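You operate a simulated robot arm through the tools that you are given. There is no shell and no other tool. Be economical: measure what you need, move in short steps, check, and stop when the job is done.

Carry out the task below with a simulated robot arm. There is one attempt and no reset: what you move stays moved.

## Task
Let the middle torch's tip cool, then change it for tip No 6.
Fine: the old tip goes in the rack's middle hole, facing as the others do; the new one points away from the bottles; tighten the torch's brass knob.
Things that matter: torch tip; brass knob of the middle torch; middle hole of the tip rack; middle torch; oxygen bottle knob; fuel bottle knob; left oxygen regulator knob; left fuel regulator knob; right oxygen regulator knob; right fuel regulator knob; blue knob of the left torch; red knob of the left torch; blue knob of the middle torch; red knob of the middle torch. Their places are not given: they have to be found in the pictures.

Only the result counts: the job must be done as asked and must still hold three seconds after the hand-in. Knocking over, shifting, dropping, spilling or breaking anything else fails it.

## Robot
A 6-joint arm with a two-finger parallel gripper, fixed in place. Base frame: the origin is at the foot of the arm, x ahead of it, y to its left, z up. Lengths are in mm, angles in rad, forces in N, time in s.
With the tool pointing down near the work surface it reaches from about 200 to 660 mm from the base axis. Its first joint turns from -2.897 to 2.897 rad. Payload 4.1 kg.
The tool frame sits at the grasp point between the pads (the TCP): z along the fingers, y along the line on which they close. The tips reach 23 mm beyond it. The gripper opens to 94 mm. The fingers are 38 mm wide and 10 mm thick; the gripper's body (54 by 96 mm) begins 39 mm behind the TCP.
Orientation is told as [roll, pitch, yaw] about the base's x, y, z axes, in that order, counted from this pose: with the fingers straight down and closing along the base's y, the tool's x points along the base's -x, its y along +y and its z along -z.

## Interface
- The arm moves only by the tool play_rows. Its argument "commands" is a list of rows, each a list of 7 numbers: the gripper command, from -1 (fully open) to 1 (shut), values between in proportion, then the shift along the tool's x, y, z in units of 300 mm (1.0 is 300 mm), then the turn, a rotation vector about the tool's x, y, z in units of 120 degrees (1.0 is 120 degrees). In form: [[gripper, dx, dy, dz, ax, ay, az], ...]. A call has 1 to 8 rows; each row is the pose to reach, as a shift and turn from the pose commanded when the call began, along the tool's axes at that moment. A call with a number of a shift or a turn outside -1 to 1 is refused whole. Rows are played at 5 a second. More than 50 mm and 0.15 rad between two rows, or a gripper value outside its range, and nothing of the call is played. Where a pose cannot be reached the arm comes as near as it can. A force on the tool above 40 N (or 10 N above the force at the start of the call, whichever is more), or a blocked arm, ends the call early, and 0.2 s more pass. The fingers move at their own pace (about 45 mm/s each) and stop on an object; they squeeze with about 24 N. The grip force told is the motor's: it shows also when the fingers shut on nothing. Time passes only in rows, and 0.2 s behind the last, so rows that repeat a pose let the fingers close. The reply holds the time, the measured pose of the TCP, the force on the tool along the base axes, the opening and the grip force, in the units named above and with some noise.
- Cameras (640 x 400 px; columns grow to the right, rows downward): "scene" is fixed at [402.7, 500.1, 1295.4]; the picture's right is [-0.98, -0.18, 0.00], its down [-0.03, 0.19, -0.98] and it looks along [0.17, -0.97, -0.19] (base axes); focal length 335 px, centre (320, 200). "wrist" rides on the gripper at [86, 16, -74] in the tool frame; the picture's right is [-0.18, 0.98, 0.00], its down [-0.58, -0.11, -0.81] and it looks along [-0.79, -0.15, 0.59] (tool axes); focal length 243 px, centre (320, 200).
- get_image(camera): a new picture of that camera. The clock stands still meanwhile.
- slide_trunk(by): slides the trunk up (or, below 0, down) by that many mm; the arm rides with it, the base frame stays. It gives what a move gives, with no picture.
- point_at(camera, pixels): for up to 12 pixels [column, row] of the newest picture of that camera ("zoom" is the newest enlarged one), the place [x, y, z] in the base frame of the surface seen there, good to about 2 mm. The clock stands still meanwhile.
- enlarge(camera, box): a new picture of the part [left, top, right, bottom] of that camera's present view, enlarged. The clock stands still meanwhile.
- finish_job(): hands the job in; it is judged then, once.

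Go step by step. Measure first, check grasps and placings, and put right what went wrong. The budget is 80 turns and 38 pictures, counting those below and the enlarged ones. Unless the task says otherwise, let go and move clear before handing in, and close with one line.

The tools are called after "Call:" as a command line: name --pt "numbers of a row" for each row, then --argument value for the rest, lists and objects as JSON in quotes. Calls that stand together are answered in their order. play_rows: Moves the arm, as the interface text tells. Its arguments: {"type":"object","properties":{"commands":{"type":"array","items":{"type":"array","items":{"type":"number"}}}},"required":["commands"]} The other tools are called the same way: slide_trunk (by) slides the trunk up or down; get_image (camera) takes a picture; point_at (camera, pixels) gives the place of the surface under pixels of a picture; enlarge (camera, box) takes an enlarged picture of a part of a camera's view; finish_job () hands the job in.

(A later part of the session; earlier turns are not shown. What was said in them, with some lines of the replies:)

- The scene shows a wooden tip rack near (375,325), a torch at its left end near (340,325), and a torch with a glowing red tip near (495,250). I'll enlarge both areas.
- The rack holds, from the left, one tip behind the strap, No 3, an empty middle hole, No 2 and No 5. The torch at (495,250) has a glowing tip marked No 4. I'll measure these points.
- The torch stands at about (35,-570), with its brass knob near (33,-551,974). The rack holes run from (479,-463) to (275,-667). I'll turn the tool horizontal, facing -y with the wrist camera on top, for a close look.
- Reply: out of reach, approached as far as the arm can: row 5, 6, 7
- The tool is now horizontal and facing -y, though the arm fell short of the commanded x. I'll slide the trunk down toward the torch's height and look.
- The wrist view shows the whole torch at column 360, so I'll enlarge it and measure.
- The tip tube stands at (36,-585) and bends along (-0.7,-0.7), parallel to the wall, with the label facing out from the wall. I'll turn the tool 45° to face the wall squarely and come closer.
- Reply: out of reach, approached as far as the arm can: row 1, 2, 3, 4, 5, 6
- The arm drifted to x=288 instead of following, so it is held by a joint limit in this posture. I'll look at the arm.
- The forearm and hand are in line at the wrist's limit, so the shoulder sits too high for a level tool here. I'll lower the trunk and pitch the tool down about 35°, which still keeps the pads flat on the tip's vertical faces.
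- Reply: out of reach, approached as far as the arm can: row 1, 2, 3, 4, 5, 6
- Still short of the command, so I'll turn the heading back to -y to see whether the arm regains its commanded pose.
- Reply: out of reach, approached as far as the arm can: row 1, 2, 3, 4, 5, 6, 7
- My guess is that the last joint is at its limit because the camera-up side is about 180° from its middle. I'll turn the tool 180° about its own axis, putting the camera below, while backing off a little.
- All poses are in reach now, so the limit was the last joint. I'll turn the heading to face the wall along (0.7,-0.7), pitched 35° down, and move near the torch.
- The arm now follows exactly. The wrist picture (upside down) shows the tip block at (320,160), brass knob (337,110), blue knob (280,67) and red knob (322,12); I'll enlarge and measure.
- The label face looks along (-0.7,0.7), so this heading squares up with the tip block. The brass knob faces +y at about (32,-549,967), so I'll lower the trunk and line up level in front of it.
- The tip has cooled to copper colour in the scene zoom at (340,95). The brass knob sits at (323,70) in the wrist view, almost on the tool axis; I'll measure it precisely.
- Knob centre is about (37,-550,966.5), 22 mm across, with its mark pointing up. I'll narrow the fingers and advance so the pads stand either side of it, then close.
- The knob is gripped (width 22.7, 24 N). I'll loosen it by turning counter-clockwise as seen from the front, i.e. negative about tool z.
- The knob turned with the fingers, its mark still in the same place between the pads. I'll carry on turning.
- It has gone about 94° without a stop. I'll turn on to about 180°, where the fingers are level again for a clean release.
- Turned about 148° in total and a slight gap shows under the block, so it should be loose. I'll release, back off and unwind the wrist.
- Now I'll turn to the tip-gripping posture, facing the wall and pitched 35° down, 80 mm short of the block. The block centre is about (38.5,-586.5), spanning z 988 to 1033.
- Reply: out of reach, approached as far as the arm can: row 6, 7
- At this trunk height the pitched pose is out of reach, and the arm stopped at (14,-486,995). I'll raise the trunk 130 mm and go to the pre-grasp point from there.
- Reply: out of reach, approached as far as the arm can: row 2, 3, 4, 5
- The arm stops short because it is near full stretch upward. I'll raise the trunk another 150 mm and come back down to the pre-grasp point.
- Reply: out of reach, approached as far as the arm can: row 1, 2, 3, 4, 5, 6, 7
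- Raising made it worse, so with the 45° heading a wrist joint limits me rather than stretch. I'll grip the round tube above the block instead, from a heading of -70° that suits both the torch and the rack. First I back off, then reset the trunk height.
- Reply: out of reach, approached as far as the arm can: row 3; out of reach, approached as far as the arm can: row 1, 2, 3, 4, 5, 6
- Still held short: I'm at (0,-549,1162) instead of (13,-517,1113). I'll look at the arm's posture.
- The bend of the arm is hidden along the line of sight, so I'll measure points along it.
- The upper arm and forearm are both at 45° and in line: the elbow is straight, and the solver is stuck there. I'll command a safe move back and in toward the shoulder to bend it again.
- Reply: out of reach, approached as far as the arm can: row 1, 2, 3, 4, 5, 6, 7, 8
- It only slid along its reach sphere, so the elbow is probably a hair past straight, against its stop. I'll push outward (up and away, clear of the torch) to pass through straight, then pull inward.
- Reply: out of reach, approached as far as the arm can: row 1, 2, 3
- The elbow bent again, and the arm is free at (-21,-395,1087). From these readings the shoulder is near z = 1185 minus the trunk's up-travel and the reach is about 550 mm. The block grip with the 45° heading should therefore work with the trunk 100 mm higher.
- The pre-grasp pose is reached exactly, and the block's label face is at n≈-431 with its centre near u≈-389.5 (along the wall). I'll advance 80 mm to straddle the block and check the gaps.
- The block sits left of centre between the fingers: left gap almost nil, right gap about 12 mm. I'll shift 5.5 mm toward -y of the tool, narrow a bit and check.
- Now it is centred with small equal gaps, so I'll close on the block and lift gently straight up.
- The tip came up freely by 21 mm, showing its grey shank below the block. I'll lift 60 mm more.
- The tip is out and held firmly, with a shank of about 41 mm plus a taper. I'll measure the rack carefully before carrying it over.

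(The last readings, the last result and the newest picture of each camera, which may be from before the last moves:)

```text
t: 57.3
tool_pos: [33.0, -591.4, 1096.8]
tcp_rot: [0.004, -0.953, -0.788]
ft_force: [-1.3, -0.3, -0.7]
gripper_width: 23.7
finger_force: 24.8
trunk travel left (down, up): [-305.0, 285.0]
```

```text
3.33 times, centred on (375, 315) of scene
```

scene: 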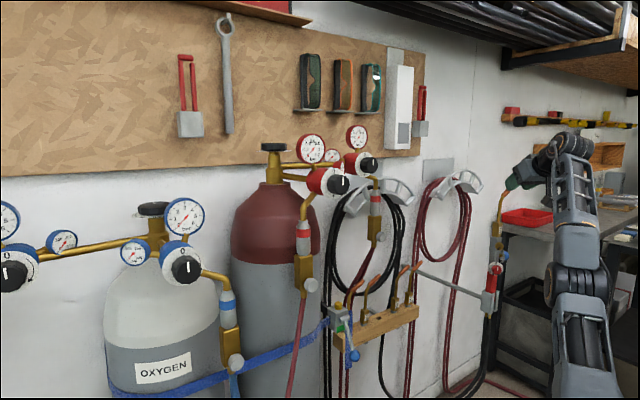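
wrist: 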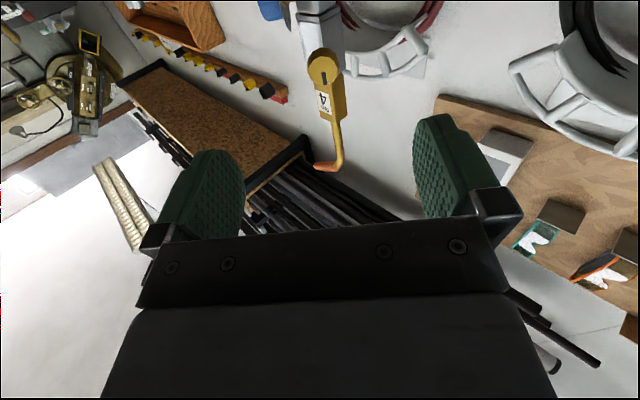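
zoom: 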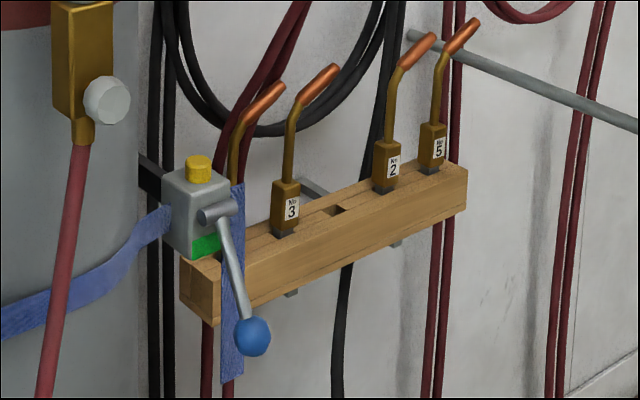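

Call:
point_at --camera "zoom" --pixels '[[321, 212], [333, 203], [346, 209], [335, 218], [291, 208], [392, 168], [284, 226], [388, 187], [330, 72], [275, 90], [428, 42], [247, 150]]'

Call:
point_at --camera "zoom" --pixels '[[206, 228], [206, 205], [200, 165], [252, 337], [225, 255], [232, 300], [107, 100], [238, 200], [241, 130], [289, 185], [310, 215], [360, 197]]'

Call:
point_at --camera "zoom" --pixels '[[285, 150], [388, 120], [276, 200], [301, 195], [377, 165], [400, 155], [296, 115], [398, 80], [375, 240], [300, 270], [360, 215], [300, 240]]'

```text
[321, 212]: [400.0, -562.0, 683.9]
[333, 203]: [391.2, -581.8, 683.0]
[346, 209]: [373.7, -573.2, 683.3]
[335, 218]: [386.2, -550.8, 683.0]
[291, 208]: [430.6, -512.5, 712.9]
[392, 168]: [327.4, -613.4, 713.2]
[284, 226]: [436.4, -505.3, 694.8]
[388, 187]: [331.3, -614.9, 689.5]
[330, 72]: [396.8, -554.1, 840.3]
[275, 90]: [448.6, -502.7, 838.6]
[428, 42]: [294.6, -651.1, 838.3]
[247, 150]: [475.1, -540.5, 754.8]
```

```text
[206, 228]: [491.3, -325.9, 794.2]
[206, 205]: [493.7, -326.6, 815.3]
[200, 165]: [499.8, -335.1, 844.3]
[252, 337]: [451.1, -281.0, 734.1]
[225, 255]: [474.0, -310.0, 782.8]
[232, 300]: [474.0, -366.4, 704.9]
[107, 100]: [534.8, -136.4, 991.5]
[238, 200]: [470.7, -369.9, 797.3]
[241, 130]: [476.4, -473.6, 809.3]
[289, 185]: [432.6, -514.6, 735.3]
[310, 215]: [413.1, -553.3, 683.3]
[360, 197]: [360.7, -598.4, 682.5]
```

```text
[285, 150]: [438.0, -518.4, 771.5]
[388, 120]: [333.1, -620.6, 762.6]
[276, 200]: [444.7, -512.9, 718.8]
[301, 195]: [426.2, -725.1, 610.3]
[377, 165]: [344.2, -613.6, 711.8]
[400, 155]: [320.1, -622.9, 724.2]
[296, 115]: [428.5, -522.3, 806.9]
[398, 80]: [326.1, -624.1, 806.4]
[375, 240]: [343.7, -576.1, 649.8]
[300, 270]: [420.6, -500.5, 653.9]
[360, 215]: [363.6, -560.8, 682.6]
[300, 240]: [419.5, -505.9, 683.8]
```

Rack top is at z=683, with No 3 and No 2 at u≈-58 and -202, so the middle hole is near u≈-130 with its label plane at n=-666. I'll carry the tip along in front of the rack at this height, then lower the trunk.

Call:
play_rows --pt "1 -0.028 0.11 0.04 0 0 0" --pt "1 -0.057 0.22 0.081 0 0 0" --pt "1 -0.085 0.33 0.121 0 0 0" --pt "1 -0.113 0.44 0.162 0 0 0" --pt "1 -0.142 0.55 0.202 0 0 0" --pt "1 -0.17 0.661 0.243 0 0 0" --pt "1 -0.199 0.771 0.283 0 0 0" --pt "1 -0.227 0.881 0.324 0 0 0"

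Call:
slide_trunk --by -215

```text
t: 59.1
tool_pos: [304.9, -487.0, 1095.3]
tcp_rot: [0.005, -0.953, -0.786]
ft_force: [0.4, 0.3, -0.8]
gripper_width: 23.7
finger_force: 23.9
trunk travel left (down, up): [-305.0, 285.0]
```

```text
t: 61.4
tool_pos: [304.3, -487.3, 880.9]
tcp_rot: [0.004, -0.953, -0.785]
ft_force: [0.3, 0.3, -1.7]
gripper_width: 23.6
finger_force: 23.8
trunk travel left (down, up): [-90.0, 500.0]
```

I'll come down to z≈795 in front of the rack and look at the hole past the shank.

Call:
play_rows --pt "1 0.047 0 0.033 0 0 0" --pt "1 0.094 0 0.066 0 0 0" --pt "1 0.141 0 0.099 0 0 0" --pt "1 0.188 0 0.132 0 0 0" --pt "1 0.232 0 0.1625 0 0 0"

Call:
enlarge --camera "wrist" --box '[160, 0, 480, 200]'

```text
t: 62.5
tool_pos: [304.5, -486.6, 796.8]
tcp_rot: [0.004, -0.956, -0.785]
ft_force: [0.4, 0.4, -0.8]
gripper_width: 23.5
finger_force: 24.3
trunk travel left (down, up): [-90.0, 500.0]
```

```text
2.00 times, centred on (320, 100) of wrist
```

zoom: 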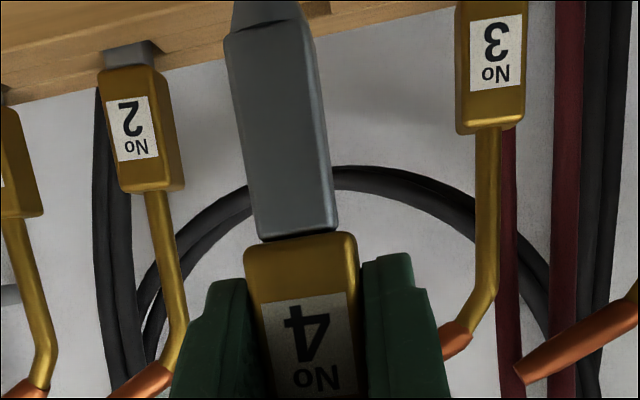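

Call:
point_at --camera "zoom" --pixels '[[102, 100], [162, 100], [135, 150], [460, 60], [522, 60], [495, 100], [235, 60], [305, 60], [280, 150], [310, 340], [265, 340], [345, 340]]'

Call:
point_at --camera "zoom" --pixels '[[133, 128], [497, 52], [130, 55], [160, 230], [488, 180], [268, 25], [245, 170], [325, 170], [240, 10], [290, 8], [300, 250], [270, 100]]'

```text
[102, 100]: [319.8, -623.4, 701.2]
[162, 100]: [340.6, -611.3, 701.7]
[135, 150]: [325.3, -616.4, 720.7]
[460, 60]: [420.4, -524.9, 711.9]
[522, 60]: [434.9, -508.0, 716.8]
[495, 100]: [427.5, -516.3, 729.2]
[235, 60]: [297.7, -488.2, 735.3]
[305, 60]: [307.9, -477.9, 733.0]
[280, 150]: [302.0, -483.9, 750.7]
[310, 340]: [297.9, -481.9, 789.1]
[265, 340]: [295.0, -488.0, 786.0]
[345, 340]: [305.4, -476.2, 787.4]
```

```text
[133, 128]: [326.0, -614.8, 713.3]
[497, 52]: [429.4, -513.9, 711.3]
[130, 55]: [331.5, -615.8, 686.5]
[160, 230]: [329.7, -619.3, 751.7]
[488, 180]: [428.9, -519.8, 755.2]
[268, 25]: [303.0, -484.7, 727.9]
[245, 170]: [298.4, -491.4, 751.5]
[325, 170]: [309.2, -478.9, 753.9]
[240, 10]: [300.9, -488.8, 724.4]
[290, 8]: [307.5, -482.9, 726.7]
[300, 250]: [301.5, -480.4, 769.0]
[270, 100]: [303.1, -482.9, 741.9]
```

Wrist measurements put No 2 at u=-204 and No 3 at -60, so the middle is u≈-132. My shank is at u=-128.2, and the label plane needs 114 mm forward. I'll advance at this height and then check before lowering.

Call:
play_rows --pt "1 -0.044 -0.0133 0.062 0 0 0" --pt "1 -0.087 -0.0133 0.124 0 0 0" --pt "1 -0.131 -0.0133 0.187 0 0 0" --pt "1 -0.174 -0.0133 0.249 0 0 0" --pt "1 -0.2 -0.0133 0.285 0 0 0" --pt "1 -0.218 -0.0133 0.311 0 0 0"

Call:
enlarge --camera "wrist" --box '[160, 0, 480, 200]'

```text
t: 64.0
tool_pos: [384.3, -569.1, 793.7]
tcp_rot: [0.004, -0.952, -0.786]
ft_force: [-0.5, -0.3, -0.5]
gripper_width: 23.6
finger_force: 24.1
trunk travel left (down, up): [-90.0, 500.0]
```

```text
2.00 times, centred on (320, 100) of wrist
```

zoom: 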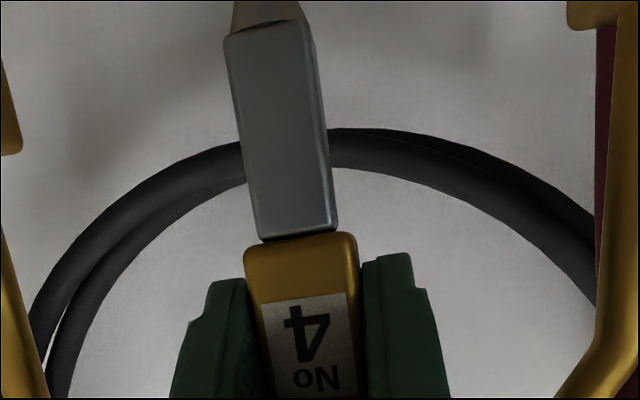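

Call:
point_at --camera "zoom" --pixels '[[8, 120], [5, 145], [610, 15], [617, 150], [610, 250], [290, 150], [300, 340], [250, 150], [330, 150], [20, 330], [10, 290], [265, 25]]'

```text
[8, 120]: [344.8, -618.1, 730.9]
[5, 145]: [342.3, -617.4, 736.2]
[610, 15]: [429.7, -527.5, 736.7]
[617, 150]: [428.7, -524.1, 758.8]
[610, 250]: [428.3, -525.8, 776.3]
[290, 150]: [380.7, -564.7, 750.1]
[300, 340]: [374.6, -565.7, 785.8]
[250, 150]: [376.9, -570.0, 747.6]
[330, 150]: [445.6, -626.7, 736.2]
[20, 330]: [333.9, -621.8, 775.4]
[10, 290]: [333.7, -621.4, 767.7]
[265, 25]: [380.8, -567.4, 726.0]
```

My shank (u≈-131, front n≈-668.5) lines up with the neighbours' midpoint (u≈-132, n≈-669). I'll shift 1.2 mm and lower slowly, watching the force.

Call:
play_rows --pt "1 0.0249 -0.004 0.0174 0 0 0" --pt "1 0.0498 -0.004 0.0348 0 0 0" --pt "1 0.0747 -0.004 0.0522 0 0 0" --pt "1 0.0996 -0.004 0.0696 0 0 0" --pt "1 0.1245 -0.004 0.087 0 0 0" --pt "1 0.1494 -0.004 0.1044 0 0 0"

```text
t: 65.3
tool_pos: [382.1, -569.5, 738.6]
tcp_rot: [0.004, -0.955, -0.786]
ft_force: [7.7, 5.6, 1.5]
gripper_width: 23.8
finger_force: 23.9
trunk travel left (down, up): [-90.0, 500.0]
```

The shank is in the hole, 55 mm lower, and a side force of about +9 N along +u tells me to ease that way. I'll shift +2.5 mm and continue down.

Call:
play_rows --pt "1 0 0.0083 0 0 0 0" --pt "1 0.0137 0.0083 0.0096 0 0 0" --pt "1 0.0273 0.0083 0.0191 0 0 0" --pt "1 0.041 0.0083 0.0287 0 0 0" --pt "1 0.0506 0.0083 0.0354 0 0 0"

```text
t: 66.5
tool_pos: [382.3, -569.5, 722.1]
tcp_rot: [0.003, -0.954, -0.786]
ft_force: [0.4, -0.4, -0.8]
gripper_width: 23.9
finger_force: 24.1
trunk travel left (down, up): [-90.0, 500.0]
```

Side force is gone and z is 722. I'll lower until it seats (a few mm at most).

Call:
play_rows --pt "1 0.0055 0 0.0038 0 0 0" --pt "1 0.0109 0 0.0076 0 0 0"

Call:
enlarge --camera "scene" --box '[320, 255, 430, 375]'

```text
t: 67.2
tool_pos: [382.8, -568.4, 719.8]
tcp_rot: [0.001, -0.957, -0.786]
ft_force: [-0.7, -1.8, 4.0]
gripper_width: 23.6
finger_force: 23.7
trunk travel left (down, up): [-90.0, 500.0]
```

```text
3.33 times, centred on (375, 315) of scene
```

zoom: 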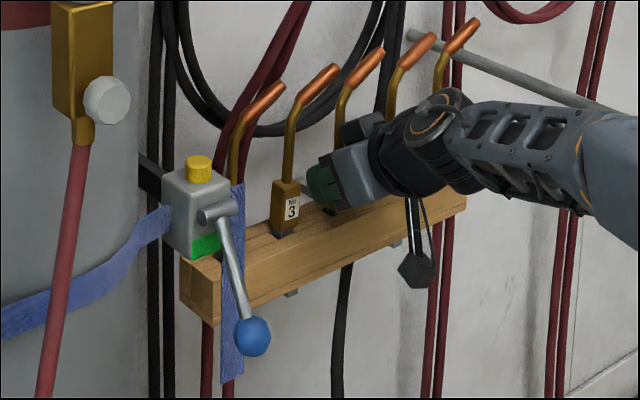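

The tip is seated, with about 4 N of upward reaction, and lines up with its neighbours. I'll measure the strap edge near tip No 6, then release and back off.

Call:
point_at --camera "zoom" --pixels '[[242, 195], [242, 230], [242, 290], [223, 330], [241, 370], [224, 290], [233, 190], [236, 360], [238, 165], [268, 100], [242, 120], [200, 270]]'

Call:
play_rows --pt "0.1 0 0 0 0 0 0" --pt "0.1 0 0 0 0 0 0" --pt "0.1 0 0 -0.03 0 0 0" --pt "0.1 0 0 -0.1 0 0 0" --pt "0.1 0 0 -0.2 0 0 0" --pt "0.1 0 0 -0.3 0 0 0" --pt "0.1 0 0 -0.4 0 0 0"

```text
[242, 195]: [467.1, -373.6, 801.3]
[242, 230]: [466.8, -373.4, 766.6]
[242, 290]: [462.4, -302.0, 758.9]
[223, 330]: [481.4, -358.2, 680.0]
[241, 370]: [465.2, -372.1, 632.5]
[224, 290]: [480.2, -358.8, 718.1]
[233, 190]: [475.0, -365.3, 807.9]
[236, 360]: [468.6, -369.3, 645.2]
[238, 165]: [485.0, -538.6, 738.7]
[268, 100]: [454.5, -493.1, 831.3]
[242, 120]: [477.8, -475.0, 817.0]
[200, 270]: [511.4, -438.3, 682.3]
```

```text
t: 68.8
tool_pos: [314.3, -501.1, 785.5]
tcp_rot: [0.002, -0.954, -0.786]
ft_force: [0.1, -0.7, -0.8]
gripper_width: 42.6
finger_force: 0.1
trunk travel left (down, up): [-90.0, 500.0]
```

The strap's near edge is at u≈65, n≈-594, which leaves about 5–6 mm beside the hand at tip No 6's u≈11. I'll move across in front of that tip and look.

Call:
play_rows --pt "0.1 0 0.08 0 0 0 0" --pt "0.1 0 0.16 0 0 0 0" --pt "0.1 0 0.24 0 0 0 0" --pt "0.1 0 0.32 0 0 0 0" --pt "0.1 0 0.4 0 0 0 0" --pt "0.1 0 0.473 0 0 0 0"

Call:
enlarge --camera "wrist" --box '[160, 0, 480, 200]'

Call:
point_at --camera "zoom" --pixels '[[320, 60], [290, 60], [340, 60], [300, 60], [310, 30], [330, 120], [330, 150], [330, 180], [500, 100], [520, 100], [20, 60], [60, 60]]'

```text
t: 70.2
tool_pos: [412.5, -398.8, 787.1]
tcp_rot: [0.008, -0.956, -0.784]
ft_force: [-0.6, 0.7, 0.7]
gripper_width: 42.2
finger_force: 0.0
trunk travel left (down, up): [-90.0, 500.0]
```

```text
2.00 times, centred on (320, 100) of wrist
```

zoom: 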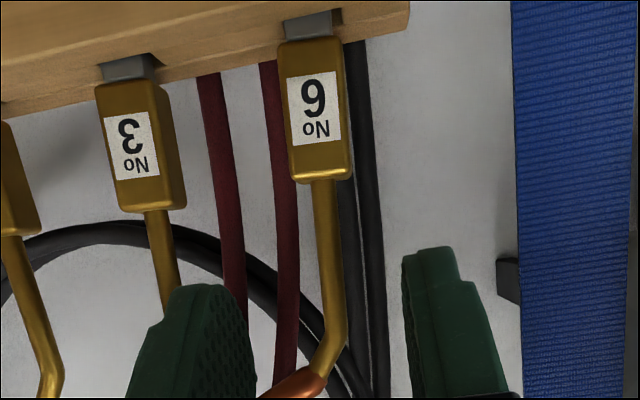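

```text
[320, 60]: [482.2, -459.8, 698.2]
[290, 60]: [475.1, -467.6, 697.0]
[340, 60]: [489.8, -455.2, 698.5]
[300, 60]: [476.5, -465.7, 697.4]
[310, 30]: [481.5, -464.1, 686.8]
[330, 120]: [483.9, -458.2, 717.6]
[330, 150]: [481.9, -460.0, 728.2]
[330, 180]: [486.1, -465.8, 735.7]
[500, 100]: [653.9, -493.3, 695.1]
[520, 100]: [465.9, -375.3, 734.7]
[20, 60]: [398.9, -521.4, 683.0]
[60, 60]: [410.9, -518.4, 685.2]
```

No 6 is confirmed, centred on the tool axis line (columns 288–350 at zoom row 118). I'll advance straight along the tool axis, keeping 6 mm off the strap at u=64.

Call:
play_rows --pt "0.15 -0.0107 0 0.07 0 0 0" --pt "0.15 -0.0107 0 0.14 0 0 0" --pt "0.15 -0.0107 0 0.21 0 0 0" --pt "0.15 -0.0107 0 0.28 0 0 0" --pt "0.15 -0.0107 0 0.34 0 0 0" --pt "0.15 -0.0107 0 0.38 0 0 0" --pt "0.15 -0.0107 0 0.405 0 0 0"

Call:
enlarge --camera "wrist" --box '[200, 80, 440, 230]'

```text
t: 71.8
tool_pos: [483.8, -470.0, 720.1]
tcp_rot: [0.002, -0.954, -0.784]
ft_force: [1.3, -0.1, -0.7]
gripper_width: 40.1
finger_force: 0.1
trunk travel left (down, up): [-90.0, 500.0]
```

```text
2.67 times, centred on (320, 155) of wrist
```

zoom: 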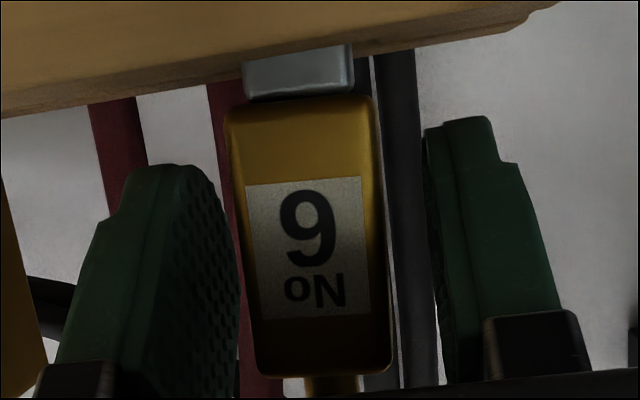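

The block is about 2 mm left of centre compared with the good grasp on No 4. I'll shift, close, and lift gently.

Call:
play_rows --pt "0.15 0 -0.0065 0 0 0 0" --pt "0.35 0 -0.0065 0 0 0 0" --pt "0.35 0 -0.0065 0 0 0 0" --pt "1 0 -0.0065 0 0 0 0" --pt "1 0 -0.0065 0 0 0 0" --pt "1 0 -0.0065 0 0 0 0"

Call:
play_rows --pt "1 -0.0246 0 -0.0172 0 0 0" --pt "1 -0.0492 0 -0.0344 0 0 0" --pt "1 -0.0738 0 -0.0516 0 0 0" --pt "1 -0.0984 0 -0.0688 0 0 0" --pt "1 -0.123 0 -0.086 0 0 0" --pt "1 -0.1476 0 -0.1032 0 0 0" --pt "1 -0.1722 0 -0.1204 0 0 0" --pt "1 -0.1968 0 -0.1376 0 0 0"

```text
t: 73.2
tool_pos: [486.9, -469.6, 719.8]
tcp_rot: [0.003, -0.954, -0.784]
ft_force: [21.6, 20.8, -0.7]
gripper_width: 24.1
finger_force: 24.0
trunk travel left (down, up): [-90.0, 500.0]
```

```text
t: 75.0
tool_pos: [472.3, -479.1, 784.3]
tcp_rot: [0.018, -0.96, -0.787]
ft_force: [0.0, 0.9, -0.7]
gripper_width: 23.6
finger_force: 23.8
out of reach, approached as far as the arm can: row 4, 5, 6, 7, 8
trunk travel left (down, up): [-90.0, 500.0]
```

No 6 is lifted clear of the hole with the grip intact (23.6 mm, 24 N). The side force during closing is gone, but the arm drifted 17 mm along -u near a wrist alignment, so I'll back away from the rack and recheck.

Call:
play_rows --pt "1 -0.01 0 -0.04 0 0 0" --pt "1 -0.02 0 -0.09 0 0 0" --pt "1 -0.03 0 -0.15 0 0 0" --pt "1 -0.04 0 -0.22 0 0 0" --pt "1 -0.05 0 -0.3 0 0 0" --pt "1 -0.06 0 -0.38 0 0 0"

```text
t: 76.3
tool_pos: [404.3, -426.2, 860.9]
tcp_rot: [0.014, -0.955, -0.785]
ft_force: [0.3, -0.6, -1.5]
gripper_width: 23.9
finger_force: 24.1
out of reach, approached as far as the arm can: row 1, 2, 3, 4, 5, 6
trunk travel left (down, up): [-90.0, 500.0]
```

I'll check where the regulators above the rack are before raising the trunk.

Call:
point_at --camera "scene" --pixels '[[368, 165], [340, 185], [376, 200], [380, 237], [398, 190], [355, 200], [458, 182], [350, 160], [440, 265], [415, 195]]'

```text
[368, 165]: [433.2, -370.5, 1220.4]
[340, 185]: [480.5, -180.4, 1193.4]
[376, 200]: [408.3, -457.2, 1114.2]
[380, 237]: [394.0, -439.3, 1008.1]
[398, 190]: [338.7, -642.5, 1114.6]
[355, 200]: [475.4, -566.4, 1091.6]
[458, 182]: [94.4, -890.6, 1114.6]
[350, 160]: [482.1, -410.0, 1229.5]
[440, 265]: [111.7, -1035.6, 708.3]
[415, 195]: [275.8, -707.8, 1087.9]
```

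A valve and its hose hang at about (394,-440,1008), almost over my present place. I'll find out how the hose runs below it before moving.

Call:
point_at --camera "scene" --pixels '[[373, 225], [373, 238], [373, 246], [372, 256], [370, 264], [365, 276], [360, 285], [355, 292], [350, 300], [347, 310], [376, 215], [380, 244]]'

Call:
get_image --camera "scene"

```text
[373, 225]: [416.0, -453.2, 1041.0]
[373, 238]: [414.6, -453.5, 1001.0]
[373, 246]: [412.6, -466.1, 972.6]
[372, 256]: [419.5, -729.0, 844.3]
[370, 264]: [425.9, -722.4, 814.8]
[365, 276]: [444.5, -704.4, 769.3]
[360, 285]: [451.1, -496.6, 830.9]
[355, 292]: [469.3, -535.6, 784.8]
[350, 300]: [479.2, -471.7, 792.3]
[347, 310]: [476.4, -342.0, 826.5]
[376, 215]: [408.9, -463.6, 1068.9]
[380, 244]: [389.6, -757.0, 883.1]
```

```text
3 pictures are left
```

scene: 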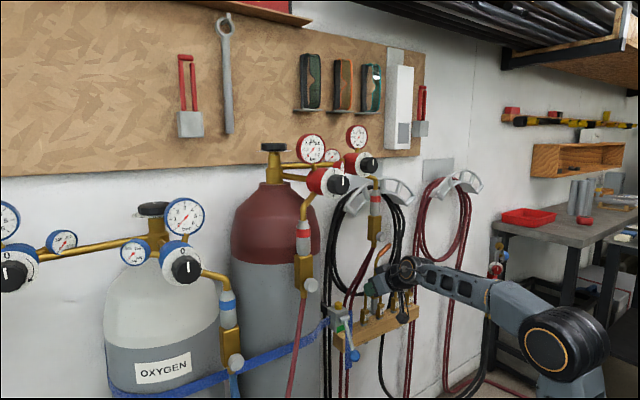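

No 6's copper end shows at (383,255) just below that valve, and nothing is touching. I'll move straight back from the wall and slightly down first, then along away from the bottles.

Call:
play_rows --pt "1 0.085 0 -0.063 0 0 0" --pt "1 0.169 0 -0.126 0 0 0" --pt "1 0.244 0 -0.232 0 0 0" --pt "1 0.244 -0.12 -0.232 0 0 0" --pt "1 0.244 -0.24 -0.232 0 0 0" --pt "1 0.244 -0.36 -0.232 0 0 0" --pt "1 0.244 -0.45 -0.232 0 0 0"

```text
t: 78.0
tool_pos: [239.1, -449.3, 842.8]
tcp_rot: [0.003, -0.955, -0.786]
ft_force: [-0.4, 0.6, -0.7]
gripper_width: 23.8
finger_force: 23.7
trunk travel left (down, up): [-90.0, 500.0]
```

Clear and back in full reach. I'll raise the trunk, then bring No 6 above the torch's socket.

Call:
slide_trunk --by 215

Call:
play_rows --pt "1 -0.029 -0.08 -0.06 0 0 0" --pt "1 -0.029 -0.2 -0.12 0 0 0" --pt "1 -0.029 -0.32 -0.202 0 0 0" --pt "1 -0.029 -0.44 -0.202 0 0 0" --pt "1 -0.029 -0.56 -0.202 0 0 0" --pt "1 -0.029 -0.68 -0.202 0 0 0" --pt "1 -0.029 -0.77 -0.202 0 0 0" --pt "1 -0.029 -0.818 -0.202 0 0 0"

Call:
play_rows --pt "1 0 0 0 0 0 0"

```text
t: 80.2
tool_pos: [238.8, -451.7, 1058.5]
tcp_rot: [0.004, -0.953, -0.785]
ft_force: [-0.4, -1.1, -0.9]
gripper_width: 23.7
finger_force: 23.6
trunk travel left (down, up): [-305.0, 285.0]
```

```text
t: 82.0
tool_pos: [31.6, -594.6, 1098.4]
tcp_rot: [0.004, -0.954, -0.785]
ft_force: [-0.1, -0.3, -1.0]
gripper_width: 23.3
finger_force: 24.2
trunk travel left (down, up): [-305.0, 285.0]
```

```text
t: 82.4
tool_pos: [33.8, -593.3, 1097.4]
tcp_rot: [0.003, -0.954, -0.786]
ft_force: [0.3, -0.5, -1.8]
gripper_width: 23.7
finger_force: 24.0
trunk travel left (down, up): [-305.0, 285.0]
```

I'm above the socket at u≈-396.5, n≈-443, and the recorded install line is u=-393.9. I'll shift 2.5 mm and lower 45 mm so the taper enters, watching side forces.

Call:
play_rows --pt "1 0 0.0083 0 0 0 0" --pt "1 0.0273 0.0083 0.0191 0 0 0" --pt "1 0.0546 0.0083 0.0382 0 0 0" --pt "1 0.0819 0.0083 0.0574 0 0 0" --pt "1 0.1024 0.0083 0.0717 0 0 0" --pt "1 0.1229 0.0083 0.086 0 0 0"

```text
t: 83.8
tool_pos: [35.1, -591.4, 1053.7]
tcp_rot: [0.002, -0.954, -0.785]
ft_force: [0.4, 1.5, -0.4]
gripper_width: 23.6
finger_force: 23.9
trunk travel left (down, up): [-305.0, 285.0]
```

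The taper has gone in with almost no side force. I'll continue down toward z≈1017.

Call:
play_rows --pt "1 0.0137 0 0.0096 0 0 0" --pt "1 0.0273 0 0.0191 0 0 0" --pt "1 0.041 0 0.0287 0 0 0" --pt "1 0.0546 0 0.0382 0 0 0" --pt "1 0.0683 0 0.0478 0 0 0" --pt "1 0.0819 0 0.0574 0 0 0" --pt "1 0.0956 0 0.0669 0 0 0"

```text
t: 85.4
tool_pos: [36.3, -592.7, 1017.8]
tcp_rot: [0.002, -0.954, -0.787]
ft_force: [-0.2, 0.2, -0.7]
gripper_width: 23.7
finger_force: 23.5
trunk travel left (down, up): [-305.0, 285.0]
```

Smooth all the way to z=1017.8. I'll lower in 1 mm steps until I feel it seat.

Call:
play_rows --pt "1 0.0027 0 0.0019 0 0 0" --pt "1 0.0055 0 0.0038 0 0 0" --pt "1 0.0055 0 0.0038 0 0 0"

```text
t: 86.2
tool_pos: [35.4, -590.7, 1017.8]
tcp_rot: [0.002, -0.957, -0.782]
ft_force: [-0.2, 0.9, 7.9]
gripper_width: 23.7
finger_force: 24.3
trunk travel left (down, up): [-305.0, 285.0]
```

Seated: about 8 N of upward reaction at z=1017.8. I'll release, back off along the tool axis, and lower the trunk for the knob.

Call:
play_rows --pt "0.1 0 0 0 0 0 0" --pt "0.1 0 0 0 0 0 0" --pt "0.1 0 0 -0.04 0 0 0" --pt "0.1 0 0 -0.12 0 0 0" --pt "0.1 0 0 -0.22 0 0 0" --pt "0.1 0 0 -0.34 0 0 0" --pt "0.1 0 0 -0.45 0 0 0" --pt "0.1 0 0 -0.5 0 0 0"

Call:
slide_trunk --by -280

```text
t: 88.0
tool_pos: [-52.7, -506.7, 1102.0]
tcp_rot: [0.003, -0.955, -0.787]
ft_force: [-0.5, -0.4, 0.7]
gripper_width: 42.3
finger_force: 0.0
trunk travel left (down, up): [-305.0, 285.0]
```

```text
t: 90.9
tool_pos: [-53.2, -506.7, 822.9]
tcp_rot: [0.003, -0.956, -0.784]
ft_force: [0.2, 0.0, -0.8]
gripper_width: 42.2
finger_force: 0.1
trunk travel left (down, up): [-25.0, 565.0]
```

Call:
play_rows --pt "0.1 -0.061 0.053 -0.033 0.0519 -0.0395 0.0164" --pt "0.1 -0.121 0.105 -0.066 0.1037 -0.0789 0.0327" --pt "0.1 -0.182 0.158 -0.099 0.1556 -0.1184 0.0491" --pt "0.1 -0.242 0.211 -0.131 0.2074 -0.1579 0.0654" --pt "0.1 -0.303 0.264 -0.164 0.2593 -0.1974 0.0818" --pt "0.1 -0.363 0.316 -0.197 0.3111 -0.2368 0.0981" --pt "0.1 -0.424 0.369 -0.23 0.363 -0.2763 0.1145"

Call:
play_rows --pt "0.1 0 0 0 0 0 -0.07" --pt "0.1 0 0 0 0 0 -0.14" --pt "0.1 0 0 0 0 0 -0.21" --pt "0.1 0 0 0 0 0 -0.28" --pt "0.1 0 0 0 0 0 -0.35" --pt "0.1 0 0 0 0 0 -0.42" --pt "0.1 0 0 0 0 0 -0.49" --pt "0.1 0 0 0 0 0 -0.56"

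```text
t: 92.5
tool_pos: [36.7, -442.0, 967.0]
tcp_rot: [-0.588, -1.566, -0.98]
ft_force: [0.4, 0.8, 0.2]
gripper_width: 42.7
finger_force: 0.0
trunk travel left (down, up): [-25.0, 565.0]
```

```text
t: 94.3
tool_pos: [37.4, -440.5, 966.2]
tcp_rot: [-1.565, -0.393, -0.001]
ft_force: [-0.5, 0.1, 0.0]
gripper_width: 42.1
finger_force: 0.1
trunk travel left (down, up): [-25.0, 565.0]
```

The tool is level in front of the knob, rolled back about 67° so there is room to turn clockwise. I'll narrow the fingers, advance and close.

Call:
play_rows --pt "0.3 0 0 0.05 0 0 0" --pt "0.3 0 0 0.11 0 0 0" --pt "0.3 0 0 0.17 0 0 0" --pt "0.3 0 0 0.23 0 0 0" --pt "0.3 0 0 0.28 0 0 0" --pt "0.3 0 0 0.31 0 0 0" --pt "0.3 0 0 0.331 0 0 0"

Call:
play_rows --pt "1 0 0 0 0 0 0" --pt "1 0 0 0 0 0 0" --pt "1 0 0 0 0 0 0"

```text
t: 95.9
tool_pos: [39.1, -539.8, 966.1]
tcp_rot: [-1.564, -0.395, 0.0]
ft_force: [0.2, 1.0, -0.3]
gripper_width: 32.9
finger_force: 0.0
trunk travel left (down, up): [-25.0, 565.0]
```

```text
t: 96.7
tool_pos: [37.4, -538.8, 966.0]
tcp_rot: [-1.57, -0.394, 0.003]
ft_force: [-0.1, 0.1, 8.9]
gripper_width: 22.6
finger_force: 24.0
trunk travel left (down, up): [-25.0, 565.0]
```

The knob is gripped at 22.6 mm. I'll turn clockwise (positive about tool z) in steps.

Call:
play_rows --pt "1 0 0 0 0 0 0.06" --pt "1 0 0 0 0 0 0.12" --pt "1 0 0 0 0 0 0.18" --pt "1 0 0 0 0 0 0.24" --pt "1 0 0 0 0 0 0.3" --pt "1 0 0 0 0 0 0.36" --pt "1 0 0 0 0 0 0.42" --pt "1 0 0 0 0 0 0.48"

Call:
play_rows --pt "1 0 0 0 0 0 0.06" --pt "1 0 0 0 0 0 0.12" --pt "1 0 0 0 0 0 0.18" --pt "1 0 0 0 0 0 0.24" --pt "1 0 0 0 0 0 0.3" --pt "1 0 0 0 0 0 0.36" --pt "1 0 0 0 0 0 0.42" --pt "1 0 0 0 0 0 0.48"

Call:
play_rows --pt "1 0 0 0 0 0 0.06" --pt "1 0 0 0 0 0 0.12" --pt "1 0 0 0 0 0 0.18" --pt "1 0 0 0 0 0 0.24" --pt "1 0 0 0 0 0 0.27"

```text
t: 98.5
tool_pos: [37.2, -537.4, 967.1]
tcp_rot: [-1.563, -1.402, -0.003]
ft_force: [-0.1, 1.9, 20.5]
gripper_width: 22.7
finger_force: 24.2
trunk travel left (down, up): [-25.0, 565.0]
```

```text
t: 100.3
tool_pos: [34.6, -536.1, 965.9]
tcp_rot: [1.581, -0.734, 3.141]
ft_force: [-0.8, 1.4, 24.0]
gripper_width: 22.8
finger_force: 24.7
out of reach, approached as far as the arm can: row 8
trunk travel left (down, up): [-25.0, 565.0]
```

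```text
t: 101.1
tool_pos: [33.1, -535.5, 961.0]
tcp_rot: [1.593, -0.398, 3.137]
ft_force: [0.7, -1.6, 10.4]
gripper_width: 22.8
finger_force: 24.1
out of reach, approached as far as the arm can: row 1, 2, 3
trunk travel left (down, up): [-25.0, 565.0]
stopped in row 3: the force on the tool passed its limit (the readings are from after the stop); the commanded pose is now the measured one
```

I turned about 135° clockwise, then the arm met a limit and a force stop. I'll look at the knob before doing more.

Call:
enlarge --camera "wrist" --box '[160, 0, 480, 230]'

```text
1.74 times, centred on (320, 115) of wrist
```

zoom: 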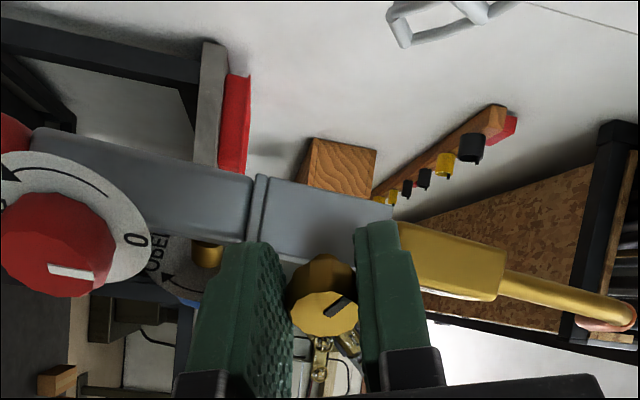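

The mark lags the fingers by roughly 30°, so the pads slipped near the arm's limit. About 45° remains to the original mark-up position, so I'll open slightly, back off, unwind the wrist and regrip.

Call:
play_rows --pt "0.36 0 0 0 0 0 0" --pt "0.36 0 0 -0.03 0 0 0" --pt "0.36 0 0 -0.09 0 0 0" --pt "0.36 0 0 -0.16 0 0 -0.05" --pt "0.36 0 0 -0.2 0 0 -0.12" --pt "0.36 0 0 -0.2 0 0 -0.19" --pt "0.36 0 0 -0.2 0 0 -0.26" --pt "0.36 0 0 -0.2 0 0 -0.33"

Call:
play_rows --pt "0.36 0 0 0 0 0 -0.07" --pt "0.36 0 0 0 0 0 -0.14" --pt "0.36 0 0 0 0 0 -0.21" --pt "0.36 0 0 0 0 0 -0.28" --pt "0.36 0 0 0 0 0 -0.35" --pt "0.36 0 0 0 0 0 -0.42" --pt "0.36 0 0 0 0 0 -0.49" --pt "0.36 0 0 0 0 0 -0.56"

Call:
play_rows --pt "0.36 0 0 0 0 0 -0.07" --pt "0.36 0 0 0 0 0 -0.14" --pt "0.36 0 0 0 0 0 -0.21" --pt "0.36 0 0 0 0 0 -0.28"

```text
t: 102.9
tool_pos: [31.7, -477.3, 958.2]
tcp_rot: [1.604, -1.091, 3.119]
ft_force: [0.0, 0.3, -0.5]
gripper_width: 30.4
finger_force: 0.1
trunk travel left (down, up): [-25.0, 565.0]
```

```text
t: 104.7
tool_pos: [31.9, -477.4, 958.1]
tcp_rot: [-1.593, -0.879, 0.024]
ft_force: [0.7, 0.1, 0.3]
gripper_width: 30.1
finger_force: 0.0
trunk travel left (down, up): [-25.0, 565.0]
```

```text
t: 105.7
tool_pos: [32.4, -476.8, 959.1]
tcp_rot: [-1.587, -0.291, 0.011]
ft_force: [-0.2, 0.3, -0.1]
gripper_width: 30.3
finger_force: 0.1
trunk travel left (down, up): [-25.0, 565.0]
```

Unwound to about -73° of roll. I'll recentre on the knob (36.8, 966.3), advance and grip again.

Call:
play_rows --pt "0.3 -0.02 -0.0157 0 0 0 0" --pt "0.3 -0.02 -0.0157 0.05 0 0 0" --pt "0.3 -0.02 -0.0157 0.11 0 0 0" --pt "0.3 -0.02 -0.0157 0.16 0 0 0" --pt "0.3 -0.02 -0.0157 0.2 0 0 0" --pt "0.3 -0.02 -0.0157 0.215 0 0 0" --pt "0.3 -0.02 -0.0157 0.215 0 0 0"

Call:
play_rows --pt "1 0 0 0 0 0 0" --pt "1 0 0 0 0 0 0" --pt "1 0 0 0 0 0 0"

```text
t: 107.3
tool_pos: [38.6, -542.3, 967.0]
tcp_rot: [-1.586, -0.294, 0.011]
ft_force: [0.7, 0.8, 0.4]
gripper_width: 32.8
finger_force: 0.1
trunk travel left (down, up): [-25.0, 565.0]
```

```text
t: 108.1
tool_pos: [37.6, -541.6, 966.6]
tcp_rot: [-1.589, -0.292, 0.01]
ft_force: [-0.1, 0.5, 3.8]
gripper_width: 22.6
finger_force: 24.3
trunk travel left (down, up): [-25.0, 565.0]
```

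Gripped again with only small forces. I'll turn about 96° clockwise, staying short of the wrist limit.

Call:
play_rows --pt "1 0 0 0 0 0 0.05" --pt "1 0 0 0 0 0 0.1" --pt "1 0 0 0 0 0 0.15" --pt "1 0 0 0 0 0 0.2" --pt "1 0 0 0 0 0 0.25" --pt "1 0 0 0 0 0 0.3" --pt "1 0 0 0 0 0 0.35" --pt "1 0 0 0 0 0 0.4"

Call:
play_rows --pt "1 0 0 0 0 0 0.05" --pt "1 0 0 0 0 0 0.1" --pt "1 0 0 0 0 0 0.15" --pt "1 0 0 0 0 0 0.2" --pt "1 0 0 0 0 0 0.25" --pt "1 0 0 0 0 0 0.3" --pt "1 0 0 0 0 0 0.35" --pt "1 0 0 0 0 0 0.4"

Call:
enlarge --camera "wrist" --box '[200, 60, 440, 230]'

```text
t: 109.9
tool_pos: [38.1, -540.2, 967.1]
tcp_rot: [-1.613, -1.133, 0.045]
ft_force: [-1.3, 2.0, 19.9]
gripper_width: 23.0
finger_force: 23.7
trunk travel left (down, up): [-25.0, 565.0]
```

```text
t: 111.7
tool_pos: [38.2, -541.9, 966.2]
tcp_rot: [1.609, -1.17, 3.111]
ft_force: [-1.3, -0.1, -0.1]
gripper_width: 22.7
finger_force: 23.9
trunk travel left (down, up): [-25.0, 565.0]
```

```text
2.35 times, centred on (320, 145) of wrist
```

zoom: 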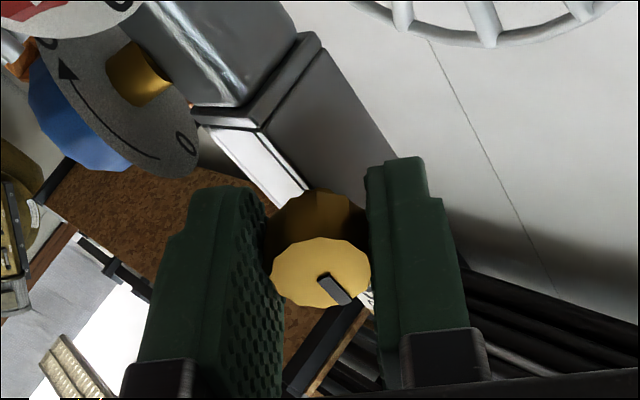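

The mark is back at its original up position (within about 2°), while the fingers turned further, so the knob is at its tight stop. I'll give it a last small turn, release and back off.

Call:
play_rows --pt "1 0 0 0 0 0 0.04" --pt "1 0 0 0 0 0 0.08" --pt "1 0 0 0 0 0 0.1"

Call:
play_rows --pt "0.36 0 0 0 0 0 0" --pt "0.36 0 0 0 0 0 0" --pt "0.36 0 0 -0.04 0 0 0" --pt "0.36 0 0 -0.12 0 0 0" --pt "0.36 0 0 -0.24 0 0 0" --pt "0.36 0 0 -0.36 0 0 0" --pt "0.36 0 0 -0.48 0 0 0"

Call:
enlarge --camera "scene" --box '[320, 170, 550, 370]'

```text
t: 112.5
tool_pos: [37.3, -540.8, 964.9]
tcp_rot: [1.597, -0.961, 3.127]
ft_force: [-1.2, -1.3, 0.2]
gripper_width: 22.8
finger_force: 23.7
trunk travel left (down, up): [-25.0, 565.0]
```

```text
t: 114.1
tool_pos: [36.0, -398.1, 964.0]
tcp_rot: [1.594, -0.961, 3.128]
ft_force: [0.5, 0.0, -0.6]
gripper_width: 29.9
finger_force: 0.0
trunk travel left (down, up): [-25.0, 565.0]
```

```text
2.00 times, centred on (435, 270) of scene
```

zoom: 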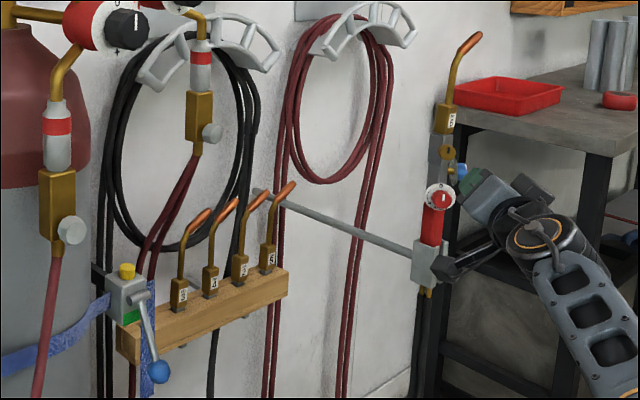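

The last picture shows No 6 in the torch, seated and bent away from the bottles. No 4 stands in the rack's middle hole facing like its neighbours, the rest looks undisturbed, and the hand is clear, so I'm handing in.

Call:
finish_job

```text
The job is handed in.
```

The tip was left to cool and then changed: No 4 is in the rack's middle hole facing as the others do, and No 6 is in the middle torch pointing away from the bottles. The brass knob is turned back to where it was before I loosened it; I judged it tight because the fingers slipped on it and its mark was back in place.
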